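You operate a simulated robot arm through the tools that you are given. There is no shell and no other tool. Be economical: measure what you need, move in short steps, check, and stop when the job is done.

The job below is to be done with a simulated two-armed robot. You get a single attempt, and the scene is never put back.

Task
Fetch the brown envelope and set it on the chest top.

The check looks at the end state, three seconds after you hand in, the way a careful person would. Anything else that was tipped, shoved, dropped, spilled or broken makes it a failure.

Robot
Two 7-joint arms with two-finger parallel grippers on one trunk, on a base that drives. Base frame: it is fixed to the floor where the robot stands at the start and does not move with it; the origin is under the middle of the robot, x ahead of it, y to its left, z up. Lengths are in m, angles in rad, forces in N, time in s.
The left shoulder is at the start at [0.07, 0.163, 1.195], the right one opposite. With the tool pointing down near the work surface each hand reaches from about 0.36 to 0.88 m from the robot's upright axis, wherever it stands, measured 20 degrees to its own side. Places, roughly: chest top [-1.4, 0.9, 0.7]. Payload 3.43 kg a hand.
The TCP of each hand is the grasp point between the finger pads, 0.034 m short of the fingertips. In the tool frame z runs along the fingers and y along their closing line. Largest opening 0.128 m; finger width 0.024, thickness 0.012; the body of the gripper, 0.048 by 0.13 m, starts 0.096 m behind the TCP.
Orientation is that of the tool frame in the base frame, as a unit quaternion [x, y, z, w]. With the fingers straight down and closing along the base's y, the tool's x points along the base's -x, its y along +y and its z along -z.

Tools
- The arms move only by the tool nudge_tool. It takes "left_commands", "right_commands" or both (then of equal length, played together; a hand with none holds still); each is a list of rows, each an object of numbers (a shift or turn left out is 0, a gripper value left out holds the last): "tx", "ty", "tz": the shift along the tool's x, y, z in cm; "ax", "ay", "az": the turn, a rotation vector about the tool's x, y, z in rad. In form: [{"tx": .., "ty": .., "tz": .., "ax": .., "ay": .., "az": ..}, ...]. A call has 1 to 20 rows; each row is the pose to reach, as a shift and turn from the pose commanded when the call began, along the tool's axes at that moment. "left_claw" and "right_claw" are, for a hand that has rows, the finger opening in cm, from 0 to 12.8, set as the call begins (left out, the last holds). Each row takes 0.2 s and may step no farther than 0.05 m and 0.15 rad from the row before; otherwise, or with a gripper value out of range, the whole call is refused. A pose out of reach is approached as far as the arm can. The call stops where the force on the tool passes 40 N (or 10 N more than at its start, if that is more) or the arm is blocked; 0.2 s more then pass. The fingers move at their own pace (about 0.153 m/s each) and stop on an object; they squeeze with about 43 N. The grip force told is the motor's: it shows also when the fingers shut on nothing. Time passes only in rows, and 0.2 s behind the last, so rows that repeat a pose let the fingers close. The reply holds the time, the measured pose of the TCP, the force on the tool along the base axes, the opening and the grip force, in the units named above and with some noise.
- Cameras (640 x 400 px; columns grow to the right, rows downward): "scene" is now at [0.1332, -0.0027, 1.4109]; the picture's right is [-0.03, -1.00, 0.00], its down [-0.69, 0.02, -0.73] and it looks along [0.73, -0.02, -0.69] (base axes); focal length 286 px, centre (320, 200). "left" rides on the left gripper at [-0.036, 0, -0.098] in its tool frame; the picture's right is [0.00, -1.00, 0.00], its down [0.97, 0.00, -0.24] and it looks along [0.24, 0.00, 0.97] (tool axes); focal length 218 px, centre (320, 200). "right" rides on the right gripper at [-0.036, 0, -0.098] in its tool frame; the picture's right is [0.00, -1.00, 0.00], its down [0.97, 0.00, -0.24] and it looks along [0.24, 0.00, 0.97] (tool axes); focal length 218 px, centre (320, 200).
- capture(camera): a new picture of that camera. It takes no simulated time.
- move_column(by): slides the trunk up (or, below 0, down) by that many m; the arms and the scene camera ride with it, the base frame stays. It gives what a move gives, with no picture.
- drive_base(legs): drives the robot by 1 to 6 legs, each [ahead, left, turn to the left] in m, m and rad, along the robot's own axes; the way and the turn of a leg run together, so that a leg with both is an arc; at most 1.5 m and 3.142 rad a leg. The arms and the cameras ride along, it lands a little off, and it stops where it bumps. It gives what a move gives.
- turn_head(pan, tilt): turns the head with the scene camera to pan (to the left, within 1.501 rad either way) and tilt (down, from -0.506 to 1.204), counted from straight ahead of the robot. It gives what a move gives.
- measure_at(camera, pixels): for up to 12 pixels [column, row] of the newest picture of that camera ("zoom" is the newest enlarged one), the place [x, y, z] in the base frame of the surface seen there, good to about 0.002 m. It takes no simulated time.
- zoom(camera, box): a new picture of the part [left, top, right, bottom] of that camera's present view, enlarged. It takes no simulated time.
- job_done(): hands the job in; it is judged then, once.

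Go step by step. Measure first, check grasps and placings, and put right what went wrong. The budget is 80 turns and 70 pictures, counting those below and the enlarged ones. Unless the task says otherwise, let go and move clear before handing in, and close with one line.

The tools are called after ">>>" as a command line: name --argument value ..., lists and objects as JSON in quotes. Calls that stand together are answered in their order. nudge_tool: Moves the arms, as the interface text tells. Its arguments: {"type":"object","properties":{"left_commands":{"type":"array"},"left_claw":{"type":"number"},"right_commands":{"type":"array"},"right_claw":{"type":"number"}},"required":[]} The other tools are called the same way: move_column (by) slides the trunk up or down; drive_base (legs) drives the base; turn_head (pan, tilt) turns the head that bears the scene camera; capture (camera) takes a picture; measure_at (camera, pixels) gives the place of the surface under pixels of a picture; zoom (camera, box) takes an enlarged picture of a part of a camera's view; job_done () hands the job in.

At the start:

```text
time_s: 0.0
left_tool_pos: [0.5133, 0.273, 1.0544]
left_tool_rot: [-0.001, 1.0, 0.0, 0.0]
left_force: [-0.3, 0.1, -0.2]
left_finger_gap: 0.1278
left_gripper_force: 0.0
right_tool_pos: [0.4889, -0.1796, 1.0024]
right_tool_rot: [0.0, 1.0, 0.001, 0.0]
right_force: [0.1, -0.7, -1.2]
right_finger_gap: 0.1283
right_gripper_force: 0.1
trunk travel left (down, up): [-0.675, 0.265]
robot x, y, heading: [-0.0013, -0.0022, -0.002]
head pan, tilt: [-0.03, 0.757]
```

scene: 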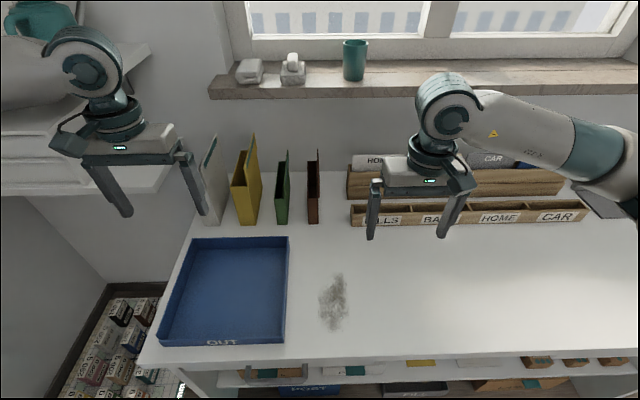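
right: 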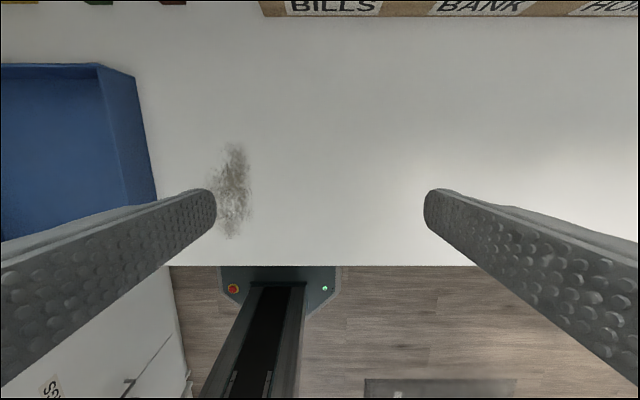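
left: 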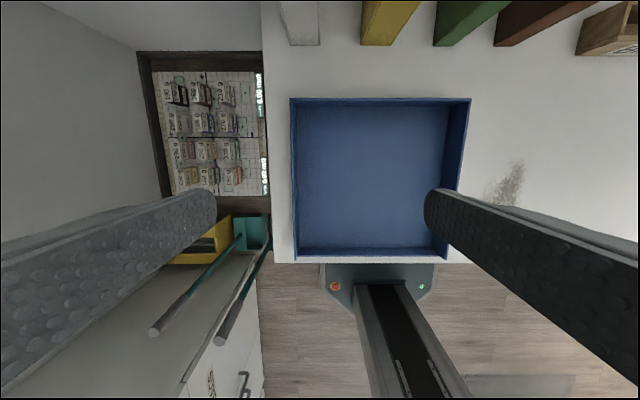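

The desk shows a blue OUT tray, binders and letter sorters, with no brown envelope seen yet. I look to both sides with the head.

>>> turn_head --pan -0.8 --tilt 0.7

>>> capture --camera "scene"

>>> turn_head --pan 1.45 --tilt 0.6

>>> capture --camera "scene"

```text
time_s: 1.1
left_tool_pos: [0.514, 0.2731, 1.0537]
left_tool_rot: [0.001, 1.0, 0.0, -0.001]
left_force: [0.6, 0.1, -0.4]
left_finger_gap: 0.1281
left_gripper_force: 0.0
right_tool_pos: [0.4891, -0.1806, 1.0029]
right_tool_rot: [0.0, 1.0, 0.001, 0.0]
right_force: [0.0, 0.4, -0.3]
right_finger_gap: 0.1278
right_gripper_force: 0.1
trunk travel left (down, up): [-0.675, 0.265]
robot x, y, heading: [-0.0008, -0.0007, -0.001]
head pan, tilt: [-0.799, 0.7]
```

```text
66 pictures are left
```

scene: 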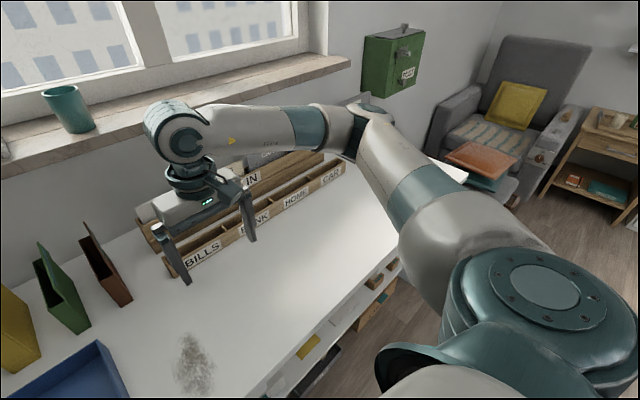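

```text
time_s: 3.2
left_tool_pos: [0.5152, 0.2728, 1.0543]
left_tool_rot: [0.0, 1.0, 0.0, 0.0]
left_force: [0.4, -1.0, -0.4]
left_finger_gap: 0.1278
left_gripper_force: 0.0
right_tool_pos: [0.4887, -0.1797, 1.0029]
right_tool_rot: [0.0, 1.0, 0.0, 0.0]
right_force: [0.3, 0.5, 0.6]
right_finger_gap: 0.1279
right_gripper_force: 0.1
trunk travel left (down, up): [-0.675, 0.265]
robot x, y, heading: [0.0005, -0.0019, -0.0]
head pan, tilt: [1.45, 0.6]
```

```text
65 pictures are left
```

scene: 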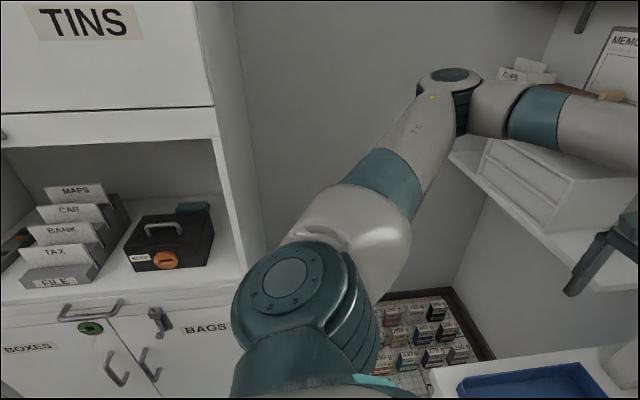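

The armchair (480,160) holds a brownish-orange flat thing, so I'm enlarging that area and the desk underside.

>>> turn_head --pan -0.95 --tilt 0.5

>>> zoom --camera "scene" --box '[300, 0, 640, 212]'

>>> turn_head --pan -0.2 --tilt 1.1

>>> capture --camera "scene"

```text
time_s: 5.4
left_tool_pos: [0.5137, 0.2727, 1.0535]
left_tool_rot: [0.001, 1.0, 0.0, -0.001]
left_force: [0.5, -0.8, -0.4]
left_finger_gap: 0.128
left_gripper_force: 0.1
right_tool_pos: [0.4892, -0.1806, 1.0019]
right_tool_rot: [-0.001, 1.0, 0.0, 0.0]
right_force: [-0.4, 0.0, 0.0]
right_finger_gap: 0.1278
right_gripper_force: 0.1
trunk travel left (down, up): [-0.675, 0.265]
robot x, y, heading: [-0.0052, 0.0027, -0.003]
head pan, tilt: [-0.949, 0.499]
```

```text
1.88 times, centred on (470, 106) of scene
```

zoom: 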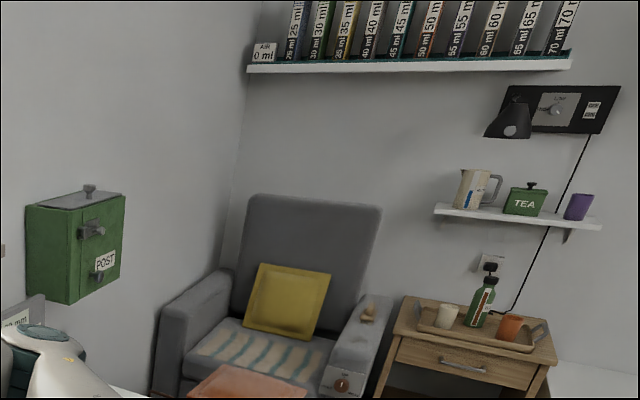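

```text
time_s: 6.5
left_tool_pos: [0.5145, 0.273, 1.0542]
left_tool_rot: [0.001, 1.0, 0.0, 0.0]
left_force: [-0.8, 0.2, 0.0]
left_finger_gap: 0.128
left_gripper_force: 0.1
right_tool_pos: [0.4903, -0.1801, 1.0028]
right_tool_rot: [0.0, 1.0, 0.0, 0.001]
right_force: [0.1, 0.3, -0.6]
right_finger_gap: 0.1279
right_gripper_force: 0.0
trunk travel left (down, up): [-0.675, 0.265]
robot x, y, heading: [0.0005, -0.0016, 0.001]
head pan, tilt: [-0.201, 1.1]
```

```text
63 pictures are left
```

scene: 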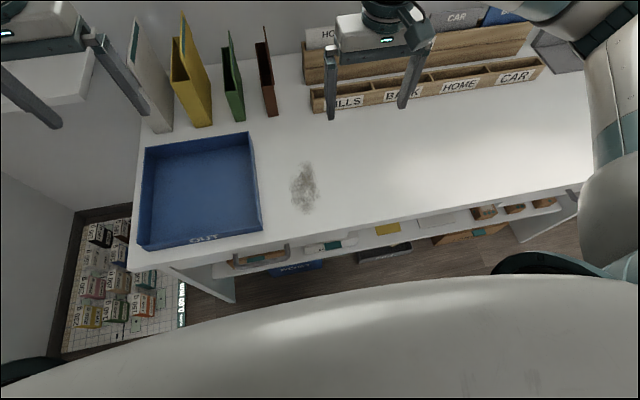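

No envelope on the desk top yet. I back away to see under the desk and around.

>>> drive_base --legs '[[-0.6, 0, 0]]'

>>> turn_head --pan 0 --tilt 0.75

>>> capture --camera "scene"

>>> turn_head --pan -1.3 --tilt 0.45

>>> capture --camera "scene"

>>> turn_head --pan 1.45 --tilt 0.5

>>> capture --camera "scene"

```text
time_s: 9.9
left_tool_pos: [-0.0882, 0.2726, 1.0548]
left_tool_rot: [-0.001, 1.0, 0.0, 0.001]
left_force: [-0.1, 0.1, 0.3]
left_finger_gap: 0.128
left_gripper_force: 0.0
right_tool_pos: [-0.113, -0.1808, 1.0014]
right_tool_rot: [-0.001, 1.0, 0.0, 0.0]
right_force: [-0.6, -0.2, 0.0]
right_finger_gap: 0.1283
right_gripper_force: 0.0
trunk travel left (down, up): [-0.675, 0.265]
robot x, y, heading: [-0.6024, 0.0035, 0.005]
head pan, tilt: [-0.201, 1.1]
```

```text
time_s: 10.7
left_tool_pos: [-0.0877, 0.2736, 1.0539]
left_tool_rot: [-0.001, 1.0, 0.0, 0.0]
left_force: [0.2, -0.3, 0.0]
left_finger_gap: 0.1281
left_gripper_force: 0.1
right_tool_pos: [-0.1133, -0.179, 1.0009]
right_tool_rot: [-0.001, 1.0, 0.0, 0.0]
right_force: [0.5, -0.3, 0.7]
right_finger_gap: 0.1281
right_gripper_force: 0.0
trunk travel left (down, up): [-0.675, 0.265]
robot x, y, heading: [-0.6031, -0.0014, 0.004]
head pan, tilt: [0.0, 0.75]
```

```text
62 pictures are left
```

scene: 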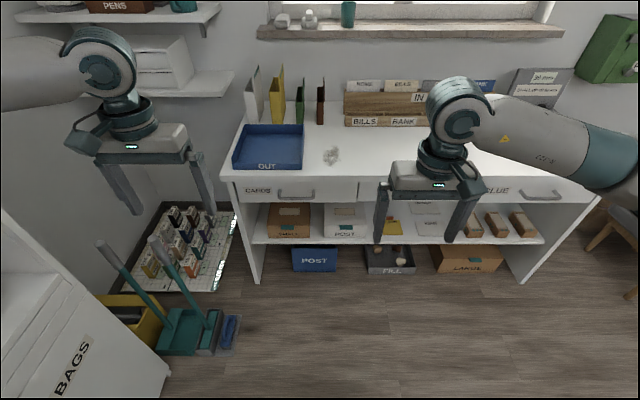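

```text
time_s: 12.2
left_tool_pos: [-0.0883, 0.273, 1.0545]
left_tool_rot: [-0.001, 1.0, 0.0, 0.0]
left_force: [0.0, -0.8, 0.0]
left_finger_gap: 0.1281
left_gripper_force: 0.1
right_tool_pos: [-0.1114, -0.1796, 1.0027]
right_tool_rot: [-0.001, 1.0, -0.001, 0.001]
right_force: [0.8, -0.5, 0.0]
right_finger_gap: 0.1282
right_gripper_force: 0.2
trunk travel left (down, up): [-0.675, 0.265]
robot x, y, heading: [-0.6014, 0.0011, 0.001]
head pan, tilt: [-1.3, 0.45]
```

```text
61 pictures are left
```

scene: 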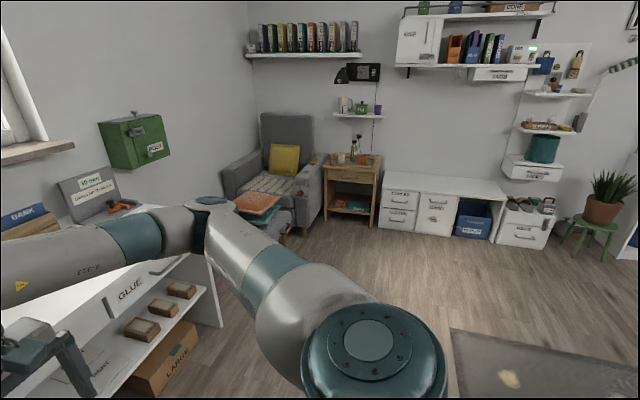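

```text
time_s: 14.6
left_tool_pos: [-0.0874, 0.2731, 1.0533]
left_tool_rot: [-0.001, 1.0, 0.001, 0.0]
left_force: [1.4, -0.2, 0.2]
left_finger_gap: 0.128
left_gripper_force: 0.1
right_tool_pos: [-0.1117, -0.1809, 1.0028]
right_tool_rot: [-0.001, 1.0, -0.001, 0.001]
right_force: [-0.5, 0.9, -0.2]
right_finger_gap: 0.128
right_gripper_force: 0.0
trunk travel left (down, up): [-0.675, 0.265]
robot x, y, heading: [-0.6018, -0.0008, -0.0]
head pan, tilt: [1.45, 0.499]
```

```text
60 pictures are left
```

scene: 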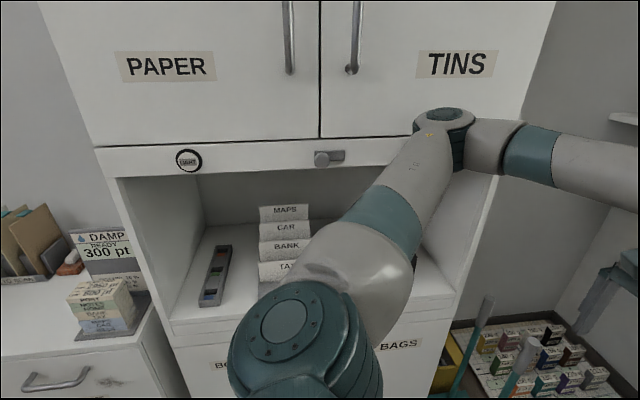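

Nothing clearly matches yet; chest with folders is at the left (20,240). I turn the robot to the right to see the rest of the room.

>>> drive_base --legs '[[0, -0.3, 0], [0, 0, -2.4]]'

>>> turn_head --pan 0.5 --tilt 0.5

>>> capture --camera "scene"

>>> turn_head --pan -0.4 --tilt 0.5

>>> capture --camera "scene"

>>> turn_head --pan -1.3 --tilt 0.5

>>> capture --camera "scene"

```text
time_s: 22.4
left_tool_pos: [-0.7955, -0.8463, 1.054]
left_tool_rot: [0.932, 0.363, 0.0, 0.0]
left_force: [-0.8, 0.7, 0.8]
left_finger_gap: 0.1281
left_gripper_force: 0.2
right_tool_pos: [-1.0836, -0.4956, 1.002]
right_tool_rot: [0.932, 0.364, 0.0, 0.0]
right_force: [0.3, -0.9, -0.4]
right_finger_gap: 0.128
right_gripper_force: 0.1
trunk travel left (down, up): [-0.675, 0.265]
robot x, y, heading: [-0.6022, -0.2996, -2.403]
head pan, tilt: [1.45, 0.499]
```

```text
time_s: 23.6
left_tool_pos: [-0.796, -0.8452, 1.0542]
left_tool_rot: [0.932, 0.363, 0.0, 0.0]
left_force: [0.4, 0.6, 0.7]
left_finger_gap: 0.1282
left_gripper_force: 0.0
right_tool_pos: [-1.0835, -0.497, 1.0019]
right_tool_rot: [0.932, 0.363, 0.0, -0.001]
right_force: [1.0, -0.4, 0.4]
right_finger_gap: 0.128
right_gripper_force: 0.0
trunk travel left (down, up): [-0.675, 0.265]
robot x, y, heading: [-0.6015, -0.2972, -2.396]
head pan, tilt: [0.499, 0.499]
```

```text
59 pictures are left
```

scene: 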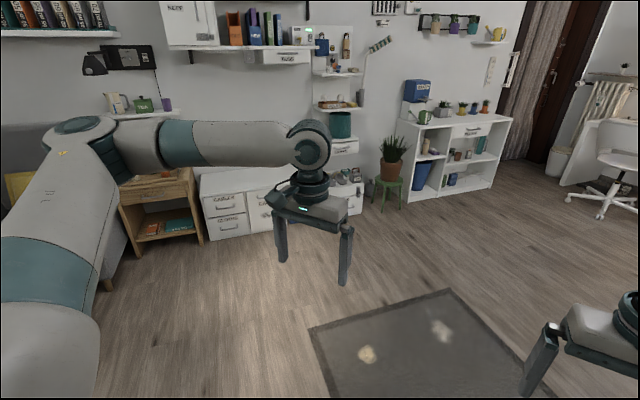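

```text
time_s: 24.8
left_tool_pos: [-0.7949, -0.8472, 1.0532]
left_tool_rot: [0.932, 0.364, -0.001, 0.0]
left_force: [0.3, -0.3, -0.4]
left_finger_gap: 0.128
left_gripper_force: 0.1
right_tool_pos: [-1.0835, -0.4955, 1.0026]
right_tool_rot: [0.931, 0.364, 0.0, 0.001]
right_force: [0.0, -0.4, 0.7]
right_finger_gap: 0.1278
right_gripper_force: 0.1
trunk travel left (down, up): [-0.675, 0.265]
robot x, y, heading: [-0.5995, -0.2942, -2.4]
head pan, tilt: [-0.4, 0.499]
```

```text
58 pictures are left
```

scene: 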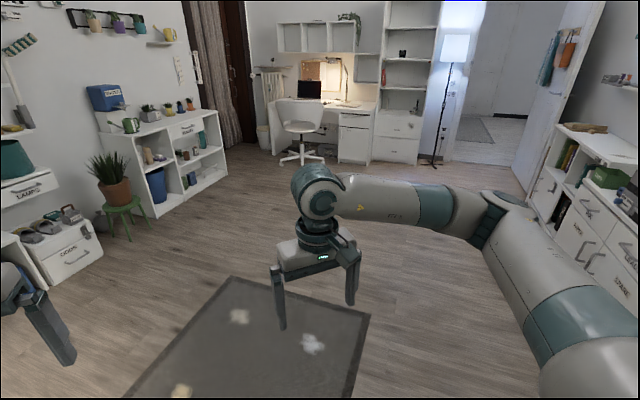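

```text
time_s: 26.0
left_tool_pos: [-0.7961, -0.8459, 1.054]
left_tool_rot: [0.932, 0.363, 0.0, 0.0]
left_force: [0.7, 0.3, 0.2]
left_finger_gap: 0.128
left_gripper_force: 0.1
right_tool_pos: [-1.0831, -0.4955, 1.0026]
right_tool_rot: [0.932, 0.363, 0.0, 0.0]
right_force: [-0.1, -0.3, 0.3]
right_finger_gap: 0.1282
right_gripper_force: 0.1
trunk travel left (down, up): [-0.675, 0.265]
robot x, y, heading: [-0.6069, -0.2981, -2.398]
head pan, tilt: [-1.3, 0.499]
```

```text
57 pictures are left
```

scene: 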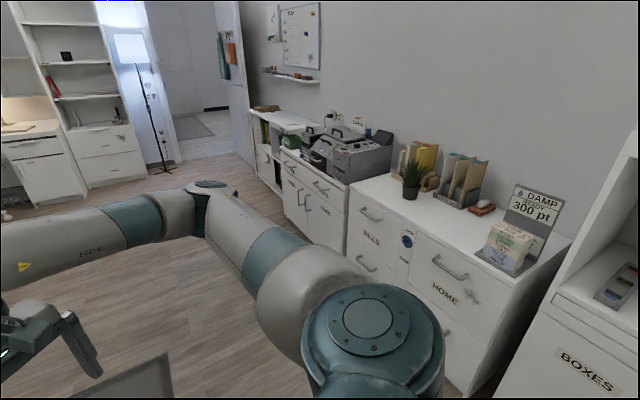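

The chest top (420,190) carries two sorters with folders. I zoom there, and on the other likely spots.

>>> zoom --camera "scene" --box '[230, 90, 590, 315]'

>>> turn_head --pan 0.9 --tilt 0.4

>>> zoom --camera "scene" --box '[240, 0, 640, 250]'

>>> turn_head --pan 1.45 --tilt 0.4

>>> capture --camera "scene"

>>> turn_head --pan -0.2 --tilt 0.3

>>> zoom --camera "scene" --box '[160, 60, 480, 260]'

```text
1.78 times, centred on (410, 202) of scene
```

zoom: 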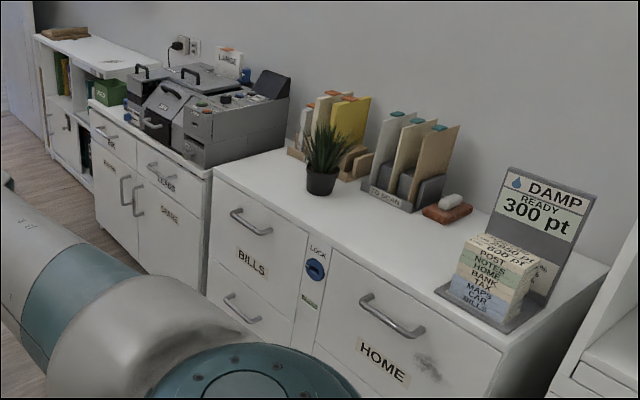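

```text
time_s: 28.1
left_tool_pos: [-0.7955, -0.8463, 1.0538]
left_tool_rot: [0.932, 0.363, -0.001, 0.001]
left_force: [0.2, 0.2, 0.6]
left_finger_gap: 0.1277
left_gripper_force: 0.1
right_tool_pos: [-1.0832, -0.4953, 1.0015]
right_tool_rot: [0.931, 0.364, 0.0, 0.0]
right_force: [0.4, 0.0, 0.5]
right_finger_gap: 0.1281
right_gripper_force: 0.0
trunk travel left (down, up): [-0.675, 0.265]
robot x, y, heading: [-0.6009, -0.296, -2.392]
head pan, tilt: [0.901, 0.4]
```

```text
1.60 times, centred on (440, 125) of scene
```

zoom: 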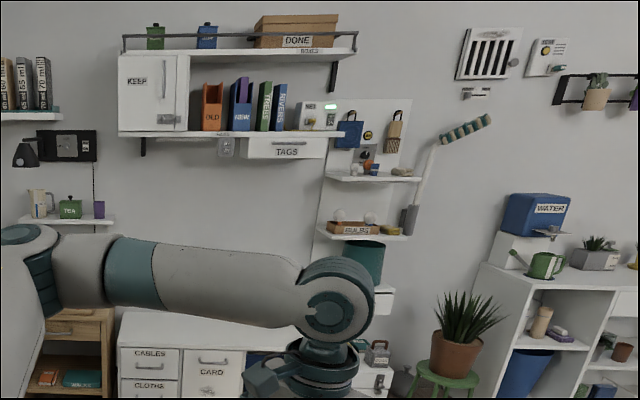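

```text
time_s: 29.0
left_tool_pos: [-0.7971, -0.8474, 1.0547]
left_tool_rot: [0.932, 0.363, -0.001, 0.0]
left_force: [0.7, -0.6, -0.6]
left_finger_gap: 0.1282
left_gripper_force: 0.1
right_tool_pos: [-1.0823, -0.4964, 1.0021]
right_tool_rot: [0.932, 0.363, -0.001, 0.001]
right_force: [-0.2, -0.9, 0.9]
right_finger_gap: 0.1279
right_gripper_force: 0.0
trunk travel left (down, up): [-0.675, 0.265]
robot x, y, heading: [-0.6023, -0.2985, -2.4]
head pan, tilt: [1.45, 0.4]
```

```text
54 pictures are left
```

scene: 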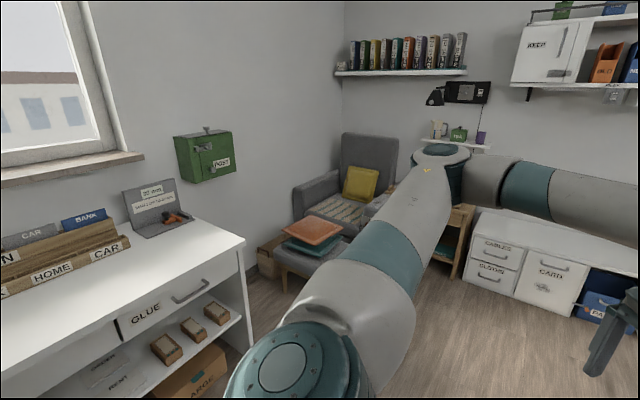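

```text
time_s: 30.7
left_tool_pos: [-0.7955, -0.8467, 1.0548]
left_tool_rot: [0.932, 0.363, 0.001, 0.0]
left_force: [-0.8, 1.2, 0.5]
left_finger_gap: 0.1283
left_gripper_force: 0.0
right_tool_pos: [-1.0827, -0.4959, 1.0013]
right_tool_rot: [0.932, 0.363, 0.001, 0.0]
right_force: [-1.0, 0.1, 0.6]
right_finger_gap: 0.1281
right_gripper_force: 0.1
trunk travel left (down, up): [-0.675, 0.265]
robot x, y, heading: [-0.5976, -0.3003, -2.4]
head pan, tilt: [-0.201, 0.3]
```

```text
2.00 times, centred on (320, 160) of scene
```

zoom: 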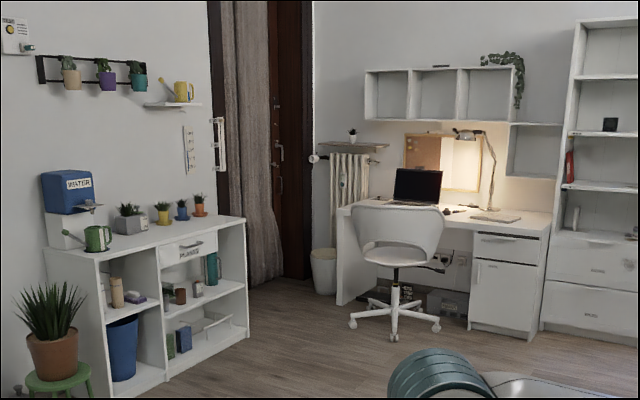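

The chest's "TO SCAN" sorter holds folders, not obviously an envelope. I turn back towards the desk and zoom on its parts.

>>> drive_base --legs '[[0, 0, 2.0]]'

>>> turn_head --pan 0.5 --tilt 0.6

>>> capture --camera "scene"

>>> zoom --camera "scene" --box '[240, 170, 560, 370]'

>>> turn_head --pan 1.2 --tilt 0.3

>>> capture --camera "scene"

```text
time_s: 35.9
left_tool_pos: [-0.0219, -0.2423, 1.0541]
left_tool_rot: [0.195, 0.981, 0.001, 0.0]
left_force: [0.2, -0.7, 0.1]
left_finger_gap: 0.1279
left_gripper_force: 0.0
right_tool_pos: [-0.2175, -0.6511, 1.0021]
right_tool_rot: [0.195, 0.981, 0.0, 0.0]
right_force: [0.5, -0.9, 0.7]
right_finger_gap: 0.128
right_gripper_force: 0.1
trunk travel left (down, up): [-0.675, 0.265]
robot x, y, heading: [-0.6021, -0.2967, -0.395]
head pan, tilt: [-0.201, 0.3]
```

```text
time_s: 37.0
left_tool_pos: [-0.0219, -0.2435, 1.0528]
left_tool_rot: [0.196, 0.981, 0.0, 0.0]
left_force: [0.2, -0.4, -0.9]
left_finger_gap: 0.1281
left_gripper_force: 0.0
right_tool_pos: [-0.2182, -0.6514, 1.0023]
right_tool_rot: [0.196, 0.981, 0.0, 0.0]
right_force: [0.3, -0.1, 0.6]
right_finger_gap: 0.128
right_gripper_force: 0.1
trunk travel left (down, up): [-0.675, 0.265]
robot x, y, heading: [-0.6006, -0.3, -0.393]
head pan, tilt: [0.499, 0.6]
```

```text
52 pictures are left
```

scene: 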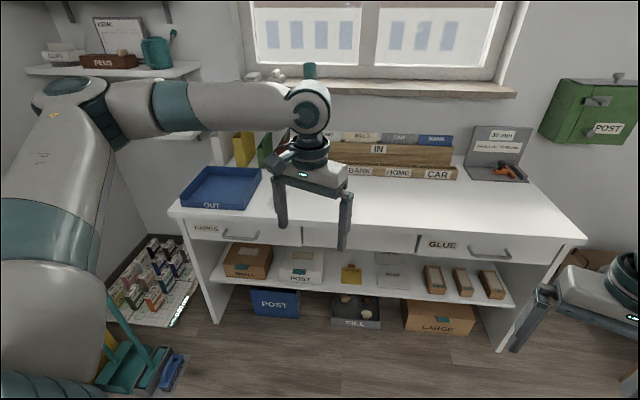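

```text
2.00 times, centred on (400, 270) of scene
```

zoom: 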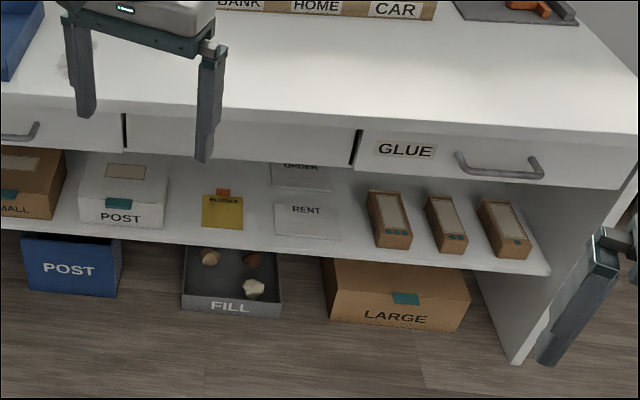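

```text
time_s: 38.1
left_tool_pos: [-0.0223, -0.2423, 1.0547]
left_tool_rot: [0.195, 0.981, 0.0, 0.0]
left_force: [0.3, 0.1, 0.4]
left_finger_gap: 0.1278
left_gripper_force: 0.0
right_tool_pos: [-0.2175, -0.6509, 1.0029]
right_tool_rot: [0.196, 0.981, 0.0, 0.001]
right_force: [0.3, 0.0, 0.4]
right_finger_gap: 0.1278
right_gripper_force: 0.0
trunk travel left (down, up): [-0.675, 0.265]
robot x, y, heading: [-0.6016, -0.2942, -0.392]
head pan, tilt: [1.201, 0.3]
```

```text
50 pictures are left
```

scene: 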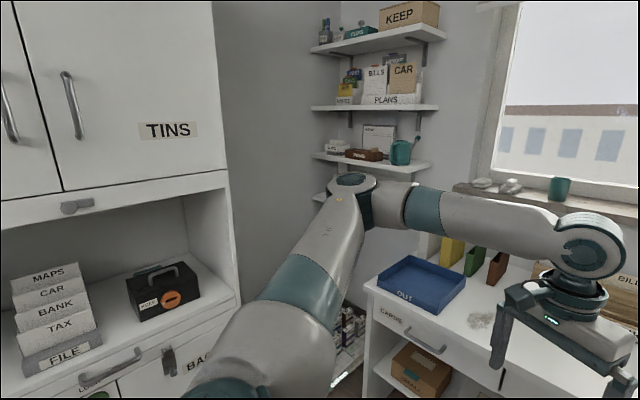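

The wall shelf at (375,85) holds a brown "CAR" item beside a BILLS item; I zoom there and on the desk letter sorter.

>>> zoom --camera "scene" --box '[300, 0, 460, 100]'

>>> zoom --camera "scene" --box '[300, 90, 460, 190]'

>>> turn_head --pan 0.2 --tilt 0.5

>>> zoom --camera "scene" --box '[200, 90, 520, 290]'

```text
4.00 times, centred on (380, 50) of scene
```

zoom: 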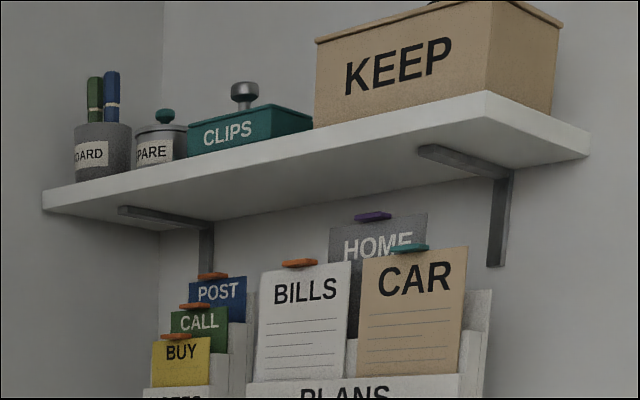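

```text
4.00 times, centred on (380, 140) of scene
```

zoom: 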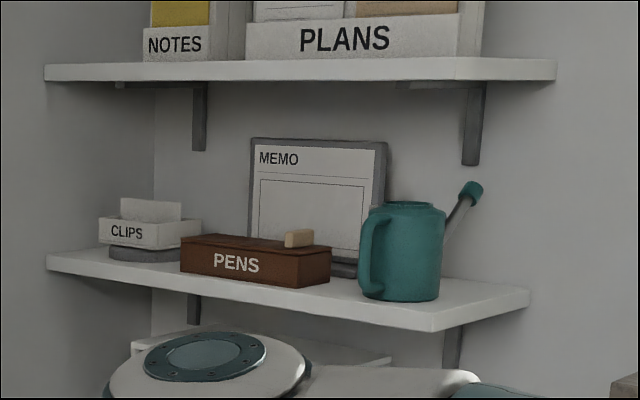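

```text
time_s: 39.3
left_tool_pos: [-0.0221, -0.2409, 1.0542]
left_tool_rot: [0.195, 0.981, -0.001, 0.001]
left_force: [0.6, -0.1, -0.2]
left_finger_gap: 0.1281
left_gripper_force: 0.0
right_tool_pos: [-0.217, -0.6513, 1.0019]
right_tool_rot: [0.195, 0.981, -0.001, 0.001]
right_force: [-0.1, -0.5, 0.2]
right_finger_gap: 0.1278
right_gripper_force: 0.0
trunk travel left (down, up): [-0.675, 0.265]
robot x, y, heading: [-0.6042, -0.2965, -0.393]
head pan, tilt: [0.201, 0.499]
```

```text
2.00 times, centred on (360, 190) of scene
```

zoom: 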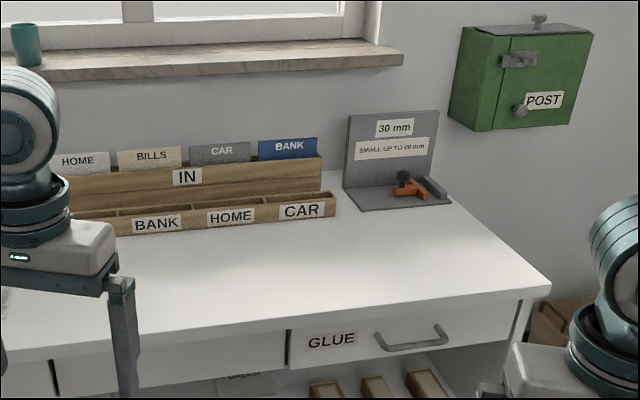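

The IN sorter holds four envelopes: white HOME, brownish BILLS, grey CAR, blue BANK. I measure and look closer.

>>> measure_at --camera "zoom" --pixels '[[80, 162], [122, 152], [150, 158], [178, 150], [220, 152], [288, 148], [187, 177], [318, 175], [302, 210], [320, 250]]'

>>> drive_base --legs '[[0, 0, 0.393]]'

>>> nudge_tool --right_commands '[{"tz": -5}, {"tz": -10}, {"tz": -15}, {"tz": -20}]'

>>> turn_head --pan -0.0 --tilt 0.4

>>> capture --camera "scene"

```text
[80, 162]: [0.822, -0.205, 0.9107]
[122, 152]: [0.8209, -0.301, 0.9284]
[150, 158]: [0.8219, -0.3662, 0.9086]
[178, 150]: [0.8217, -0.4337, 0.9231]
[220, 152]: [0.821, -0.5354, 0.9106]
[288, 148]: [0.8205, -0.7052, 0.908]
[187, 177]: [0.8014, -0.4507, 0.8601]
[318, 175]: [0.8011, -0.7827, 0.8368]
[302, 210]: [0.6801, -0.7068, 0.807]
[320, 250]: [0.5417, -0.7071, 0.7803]
```

```text
time_s: 40.9
left_tool_pos: [-0.0872, -0.0234, 1.055]
left_tool_rot: [-0.002, 1.0, 0.0, 0.0]
left_force: [0.2, 0.1, -0.5]
left_finger_gap: 0.128
left_gripper_force: 0.0
right_tool_pos: [-0.1114, -0.477, 1.0016]
right_tool_rot: [0.0, 1.0, 0.0, 0.0]
right_force: [-0.3, 0.3, 0.3]
right_finger_gap: 0.1281
right_gripper_force: 0.2
trunk travel left (down, up): [-0.675, 0.265]
robot x, y, heading: [-0.5992, -0.3003, -0.002]
head pan, tilt: [0.201, 0.499]
```

```text
time_s: 41.9
left_tool_pos: [-0.0887, -0.0249, 1.0536]
left_tool_rot: [-0.001, 1.0, 0.0, 0.001]
left_force: [-0.2, -0.2, 0.4]
left_finger_gap: 0.1279
left_gripper_force: 0.1
right_tool_pos: [-0.1156, -0.4776, 1.2024]
right_tool_rot: [0.0, 1.0, 0.0, 0.0]
right_force: [0.2, 0.4, -0.1]
right_finger_gap: 0.1281
right_gripper_force: 0.0
trunk travel left (down, up): [-0.675, 0.265]
robot x, y, heading: [-0.603, -0.3002, 0.004]
head pan, tilt: [0.201, 0.499]
```

```text
time_s: 42.6
left_tool_pos: [-0.087, -0.0236, 1.0537]
left_tool_rot: [-0.001, 1.0, -0.001, 0.0]
left_force: [-0.2, -1.1, -0.1]
left_finger_gap: 0.1278
left_gripper_force: 0.1
right_tool_pos: [-0.1114, -0.478, 1.2014]
right_tool_rot: [0.0, 1.0, 0.0, 0.0]
right_force: [0.7, 0.1, 0.8]
right_finger_gap: 0.128
right_gripper_force: 0.0
trunk travel left (down, up): [-0.675, 0.265]
robot x, y, heading: [-0.599, -0.2968, -0.006]
head pan, tilt: [0.0, 0.4]
```

```text
46 pictures are left
```

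scene: 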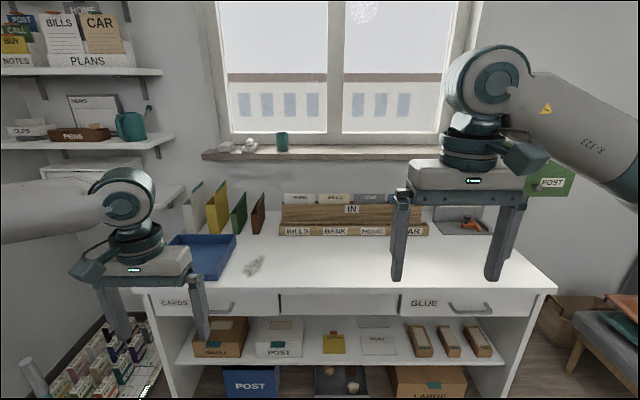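

The sorter is in view at (345,205); I zoom on it and on the brown item at the right floor (565,310).

>>> zoom --camera "scene" --box '[270, 180, 430, 280]'

>>> turn_head --pan -0.7 --tilt 0.5

>>> capture --camera "scene"

```text
4.00 times, centred on (350, 230) of scene
```

zoom: 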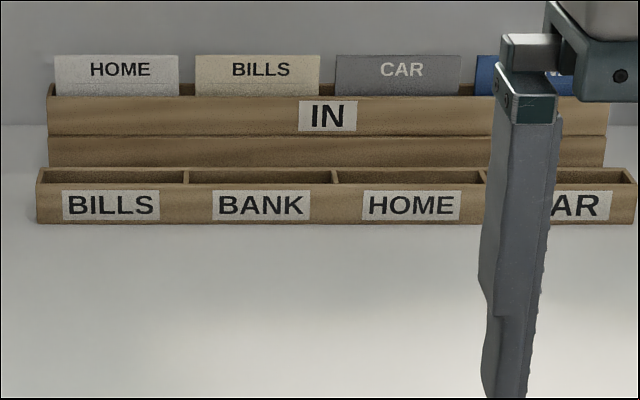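

```text
time_s: 43.7
left_tool_pos: [-0.0864, -0.0254, 1.0547]
left_tool_rot: [-0.001, 1.0, 0.001, 0.0]
left_force: [-0.7, 0.2, 0.7]
left_finger_gap: 0.1282
left_gripper_force: 0.1
right_tool_pos: [-0.1124, -0.4785, 1.2025]
right_tool_rot: [0.001, 1.0, 0.0, 0.0]
right_force: [-0.5, 0.3, 0.6]
right_finger_gap: 0.1284
right_gripper_force: 0.1
trunk travel left (down, up): [-0.675, 0.265]
robot x, y, heading: [-0.6002, -0.2994, -0.002]
head pan, tilt: [-0.7, 0.499]
```

```text
44 pictures are left
```

scene: 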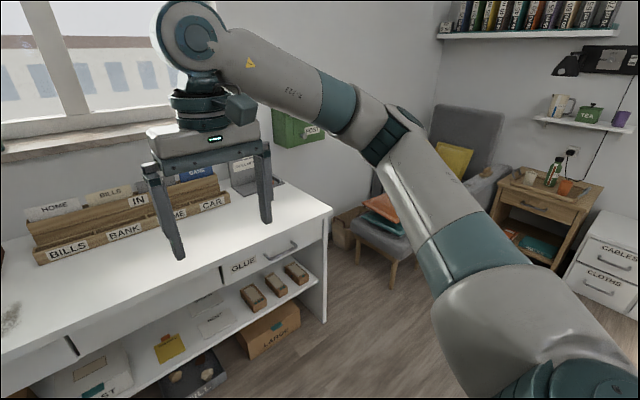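

The BILLS envelope is cream rather than brown. Earlier a brown flat thing lay on the far cabinet's top (near (585,128) facing the door); I go and check it.

>>> drive_base --legs '[[0, 0, -2.7], [0.6, 0, 0]]'

>>> turn_head --pan -0.7 --tilt 0.4

>>> capture --camera "scene"

```text
time_s: 53.5
left_tool_pos: [-1.5128, -0.9989, 1.0543]
left_tool_rot: [0.979, 0.206, 0.0, 0.0]
left_force: [0.4, 0.0, 0.6]
left_finger_gap: 0.1278
left_gripper_force: 0.1
right_tool_pos: [-1.6723, -0.5718, 1.201]
right_tool_rot: [0.979, 0.206, 0.0, 0.0]
right_force: [0.7, -0.2, 0.7]
right_finger_gap: 0.1281
right_gripper_force: 0.0
trunk travel left (down, up): [-0.675, 0.265]
robot x, y, heading: [-1.155, -0.5383, -2.725]
head pan, tilt: [-0.7, 0.499]
```

```text
time_s: 54.2
left_tool_pos: [-1.5135, -0.9993, 1.0543]
left_tool_rot: [0.979, 0.205, 0.0, 0.001]
left_force: [0.1, -0.2, 1.8]
left_finger_gap: 0.1279
left_gripper_force: 0.2
right_tool_pos: [-1.6719, -0.5733, 1.2022]
right_tool_rot: [0.979, 0.206, 0.0, 0.0]
right_force: [0.1, 0.1, -0.5]
right_finger_gap: 0.1281
right_gripper_force: 0.0
trunk travel left (down, up): [-0.675, 0.265]
robot x, y, heading: [-1.1551, -0.5418, -2.726]
head pan, tilt: [-0.7, 0.4]
```

```text
43 pictures are left
```

scene: 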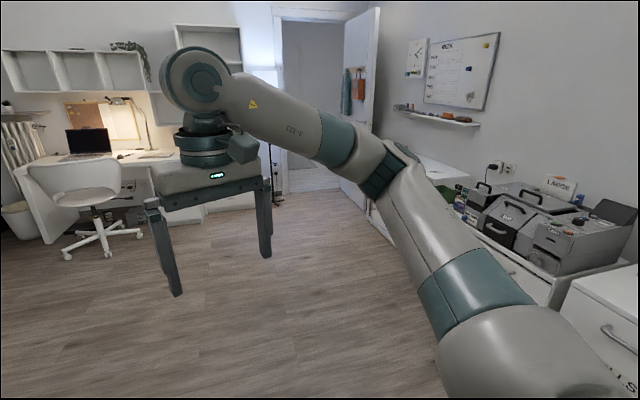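

The arm hides it; I turn right to face that corner.

>>> drive_base --legs '[[0, 0, -1.1]]'

>>> turn_head --pan 0.0 --tilt 0.4

>>> capture --camera "scene"

>>> zoom --camera "scene" --box '[160, 60, 480, 260]'

```text
time_s: 57.4
left_tool_pos: [-1.724, -0.4318, 1.0552]
left_tool_rot: [0.943, -0.333, 0.0, 0.0]
left_force: [-0.4, -0.1, -0.6]
left_finger_gap: 0.1278
left_gripper_force: 0.1
right_tool_pos: [-1.419, -0.0942, 1.2028]
right_tool_rot: [0.943, -0.333, 0.0, -0.001]
right_force: [0.6, 0.5, -0.3]
right_finger_gap: 0.128
right_gripper_force: 0.1
trunk travel left (down, up): [-0.675, 0.265]
robot x, y, heading: [-1.1516, -0.5415, 2.458]
head pan, tilt: [-0.7, 0.4]
```

```text
time_s: 58.4
left_tool_pos: [-1.7254, -0.432, 1.0544]
left_tool_rot: [0.943, -0.333, 0.0, 0.0]
left_force: [-0.6, 0.6, 0.2]
left_finger_gap: 0.1282
left_gripper_force: 0.1
right_tool_pos: [-1.4182, -0.0948, 1.2013]
right_tool_rot: [0.943, -0.333, -0.001, 0.001]
right_force: [0.0, 1.1, -0.9]
right_finger_gap: 0.1279
right_gripper_force: 0.0
trunk travel left (down, up): [-0.675, 0.265]
robot x, y, heading: [-1.1521, -0.5431, 2.464]
head pan, tilt: [0.0, 0.4]
```

```text
42 pictures are left
```

scene: 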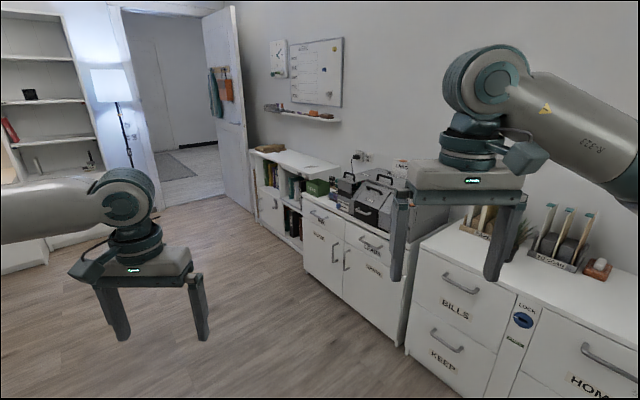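

```text
2.00 times, centred on (320, 160) of scene
```

zoom: 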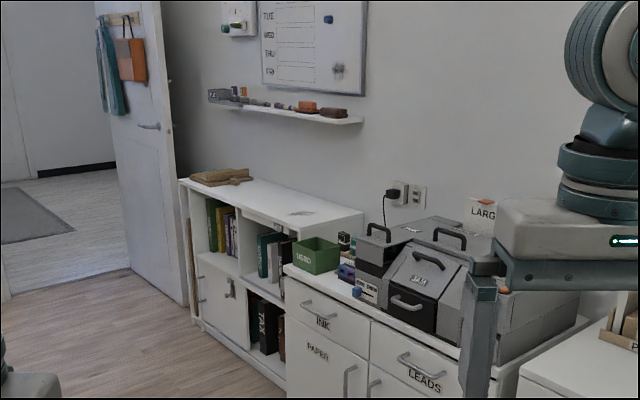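

The item on the door cabinet is at about (272,148); I enlarge it, and the chest sorters too.

>>> zoom --camera "scene" --box '[240, 130, 304, 170]'

>>> turn_head --pan -0.6 --tilt 0.4

>>> zoom --camera "scene" --box '[180, 130, 500, 330]'

```text
10.00 times, centred on (272, 150) of scene
```

zoom: 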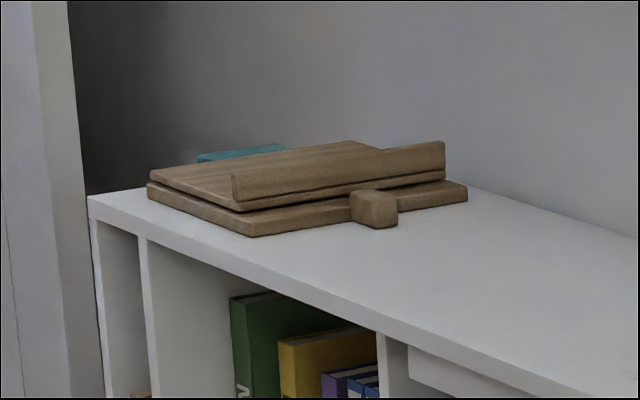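

```text
time_s: 59.4
left_tool_pos: [-1.7235, -0.431, 1.0541]
left_tool_rot: [0.943, -0.333, -0.001, 0.0]
left_force: [0.5, -0.5, -0.7]
left_finger_gap: 0.1282
left_gripper_force: 0.0
right_tool_pos: [-1.4198, -0.0945, 1.2018]
right_tool_rot: [0.943, -0.334, 0.0, 0.0]
right_force: [0.2, 0.3, 0.5]
right_finger_gap: 0.128
right_gripper_force: 0.1
trunk travel left (down, up): [-0.675, 0.265]
robot x, y, heading: [-1.1519, -0.5378, 2.461]
head pan, tilt: [-0.6, 0.4]
```

```text
2.00 times, centred on (340, 230) of scene
```

zoom: 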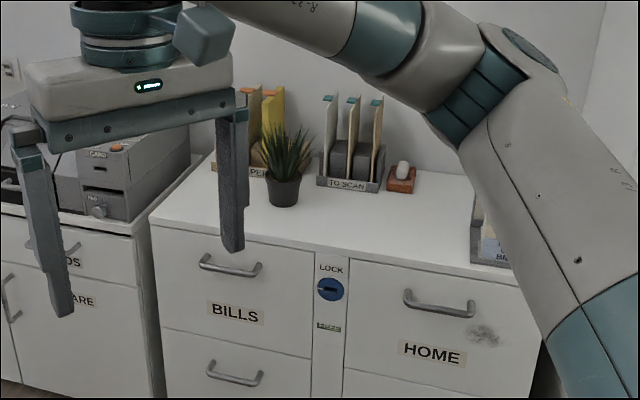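

That's a wooden trimmer, not an envelope. I return to the desk to look down at the sorters and over the floor basket by the armchair.

>>> drive_base --legs '[[0, 0, -2.461], [1.1, 0.1, 0]]'

>>> move_column --by 0.2

>>> turn_head --pan -0.05 --tilt 0.75

>>> capture --camera "scene"

>>> capture --camera "right"

>>> turn_head --pan -0.95 --tilt 0.6

>>> capture --camera "scene"

```text
time_s: 70.9
left_tool_pos: [0.4593, -0.15, 1.0554]
left_tool_rot: [-0.011, 1.0, 0.0, 0.0]
left_force: [0.3, -0.5, -0.6]
left_finger_gap: 0.1281
left_gripper_force: 0.1
right_tool_pos: [0.4439, -0.6041, 1.2021]
right_tool_rot: [-0.01, 1.0, 0.0, 0.0]
right_force: [0.1, 1.0, -0.2]
right_finger_gap: 0.128
right_gripper_force: 0.1
trunk travel left (down, up): [-0.675, 0.265]
robot x, y, heading: [-0.0483, -0.4347, 0.024]
head pan, tilt: [-0.6, 0.4]
```

```text
time_s: 73.1
left_tool_pos: [0.4602, -0.1491, 1.254]
left_tool_rot: [-0.009, 1.0, 0.0, -0.001]
left_force: [0.2, -0.1, 0.2]
left_finger_gap: 0.1281
left_gripper_force: 0.1
right_tool_pos: [0.4432, -0.6039, 1.4012]
right_tool_rot: [-0.01, 1.0, -0.001, 0.0]
right_force: [0.4, -0.5, 0.3]
right_finger_gap: 0.1282
right_gripper_force: 0.1
trunk travel left (down, up): [-0.875, 0.065]
robot x, y, heading: [-0.0489, -0.4318, 0.018]
head pan, tilt: [-0.6, 0.4]
```

```text
time_s: 74.1
left_tool_pos: [0.4615, -0.1505, 1.2544]
left_tool_rot: [-0.01, 1.0, 0.0, 0.0]
left_force: [-0.6, 0.8, -0.3]
left_finger_gap: 0.1281
left_gripper_force: 0.1
right_tool_pos: [0.4434, -0.6039, 1.4023]
right_tool_rot: [-0.01, 1.0, -0.001, 0.0]
right_force: [-0.1, -0.6, 0.1]
right_finger_gap: 0.1278
right_gripper_force: 0.1
trunk travel left (down, up): [-0.875, 0.065]
robot x, y, heading: [-0.0467, -0.4321, 0.019]
head pan, tilt: [-0.051, 0.75]
```

```text
38 pictures are left
```

scene: 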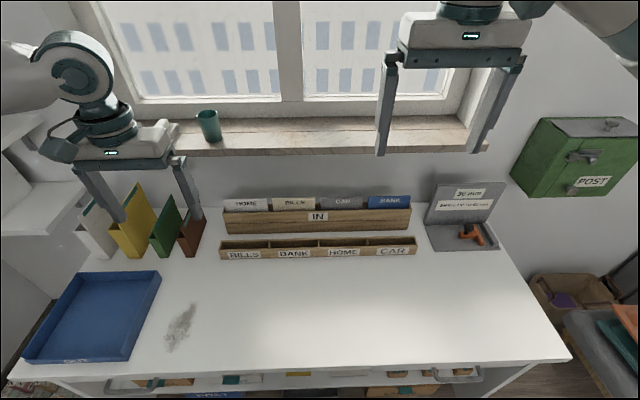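

```text
37 pictures are left
```

right: 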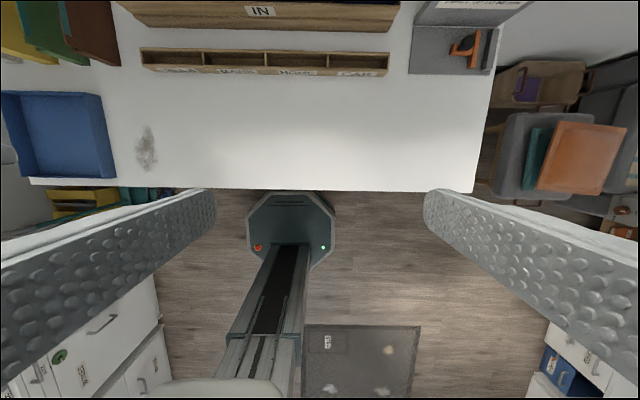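

```text
time_s: 75.3
left_tool_pos: [0.46, -0.1498, 1.2527]
left_tool_rot: [-0.009, 1.0, 0.0, 0.0]
left_force: [0.5, 0.5, 0.4]
left_finger_gap: 0.1279
left_gripper_force: 0.0
right_tool_pos: [0.4438, -0.604, 1.4016]
right_tool_rot: [-0.01, 1.0, 0.0, -0.001]
right_force: [-0.3, 0.3, -0.8]
right_finger_gap: 0.1282
right_gripper_force: 0.1
trunk travel left (down, up): [-0.875, 0.065]
robot x, y, heading: [-0.0522, -0.4326, 0.018]
head pan, tilt: [-0.949, 0.6]
```

```text
36 pictures are left
```

scene: 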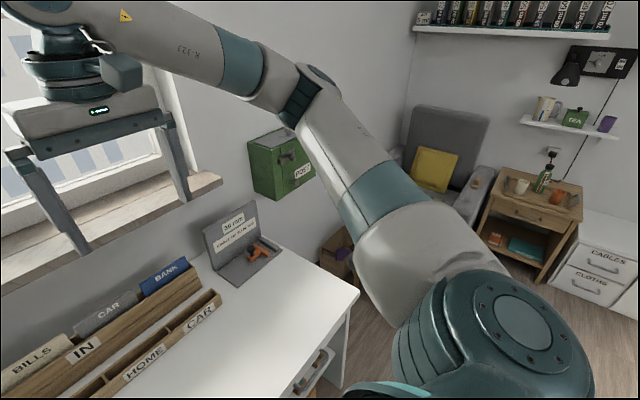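

Only the IN sorter shows envelopes; I enlarge those for colour and measure edges.

>>> turn_head --pan -0.05 --tilt 0.55

>>> zoom --camera "scene" --box '[210, 220, 430, 357]'

>>> measure_at --camera "zoom" --pixels '[[40, 115], [140, 115], [190, 115], [245, 105], [310, 110], [245, 120], [245, 133], [245, 150], [245, 200], [245, 92]]'

```text
time_s: 76.5
left_tool_pos: [0.4595, -0.1503, 1.254]
left_tool_rot: [-0.01, 1.0, 0.0, -0.001]
left_force: [-0.4, 0.1, 1.0]
left_finger_gap: 0.1284
left_gripper_force: 0.0
right_tool_pos: [0.444, -0.604, 1.4026]
right_tool_rot: [-0.01, 1.0, -0.001, 0.0]
right_force: [0.9, -1.4, 0.7]
right_finger_gap: 0.1282
right_gripper_force: 0.0
trunk travel left (down, up): [-0.875, 0.065]
robot x, y, heading: [-0.0482, -0.4305, 0.017]
head pan, tilt: [-0.051, 0.55]
```

```text
2.91 times, centred on (320, 288) of scene
```

zoom: 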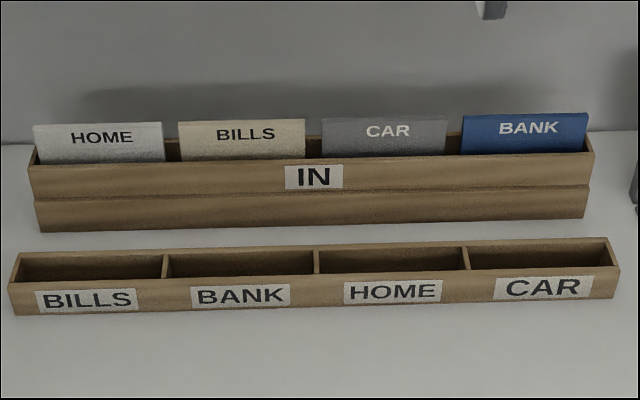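

```text
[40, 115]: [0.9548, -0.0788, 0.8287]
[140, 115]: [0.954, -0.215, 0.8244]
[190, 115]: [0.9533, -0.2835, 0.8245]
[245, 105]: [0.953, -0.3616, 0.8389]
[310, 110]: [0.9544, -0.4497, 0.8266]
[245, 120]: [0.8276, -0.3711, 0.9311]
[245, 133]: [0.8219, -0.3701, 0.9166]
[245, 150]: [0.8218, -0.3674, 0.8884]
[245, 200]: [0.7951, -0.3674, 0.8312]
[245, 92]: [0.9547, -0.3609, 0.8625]
```

The BILLS envelope is rather cream, so before committing I check remaining spots: armchair area from here, then the laptop desk.

>>> turn_head --pan -1.05 --tilt 0.6

>>> zoom --camera "scene" --box '[400, 90, 640, 240]'

>>> drive_base --legs '[[-0.6, 0, 0], [0, 0, 3.1]]'

>>> turn_head --pan 0.0 --tilt 0.3

>>> zoom --camera "scene" --box '[200, 100, 440, 250]'

```text
time_s: 77.7
left_tool_pos: [0.4592, -0.1499, 1.2525]
left_tool_rot: [-0.009, 1.0, 0.0, 0.0]
left_force: [0.1, 0.4, -0.5]
left_finger_gap: 0.1278
left_gripper_force: 0.1
right_tool_pos: [0.4419, -0.6051, 1.4023]
right_tool_rot: [-0.01, 1.0, 0.001, 0.001]
right_force: [0.1, 0.5, -0.8]
right_finger_gap: 0.1279
right_gripper_force: 0.0
trunk travel left (down, up): [-0.875, 0.065]
robot x, y, heading: [-0.0483, -0.4325, 0.022]
head pan, tilt: [-1.051, 0.6]
```

```text
2.67 times, centred on (520, 165) of scene
```

zoom: 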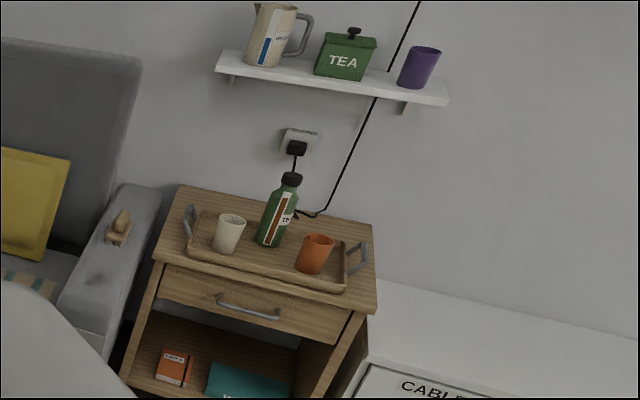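

```text
time_s: 88.4
left_tool_pos: [-1.1631, -0.7169, 1.2538]
left_tool_rot: [1.0, 0.0, -0.001, -0.001]
left_force: [0.0, 0.0, 0.3]
left_finger_gap: 0.1283
left_gripper_force: 0.0
right_tool_pos: [-1.1356, -0.2622, 1.4021]
right_tool_rot: [1.0, 0.001, 0.0, -0.001]
right_force: [-0.3, 0.6, 0.6]
right_finger_gap: 0.128
right_gripper_force: 0.1
trunk travel left (down, up): [-0.875, 0.065]
robot x, y, heading: [-0.6489, -0.4407, -3.141]
head pan, tilt: [-1.051, 0.6]
```

```text
time_s: 89.7
left_tool_pos: [-1.1628, -0.7164, 1.2542]
left_tool_rot: [1.0, 0.001, -0.001, 0.0]
left_force: [0.4, 0.4, 0.1]
left_finger_gap: 0.1282
left_gripper_force: 0.1
right_tool_pos: [-1.1378, -0.2629, 1.4021]
right_tool_rot: [1.0, 0.001, 0.0, 0.001]
right_force: [0.9, 0.4, 0.2]
right_finger_gap: 0.1279
right_gripper_force: 0.1
trunk travel left (down, up): [-0.875, 0.065]
robot x, y, heading: [-0.6476, -0.4427, -3.142]
head pan, tilt: [0.0, 0.3]
```

```text
2.67 times, centred on (320, 175) of scene
```

zoom: 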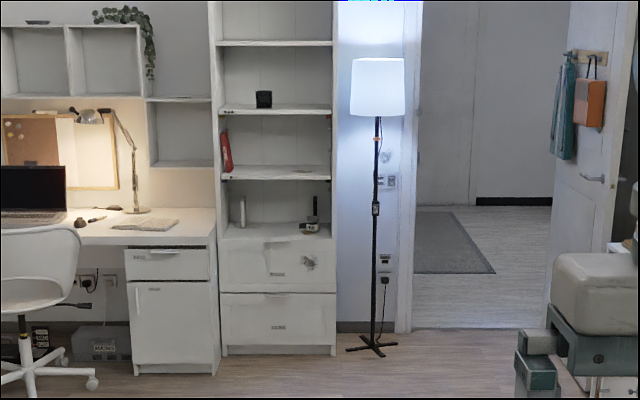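

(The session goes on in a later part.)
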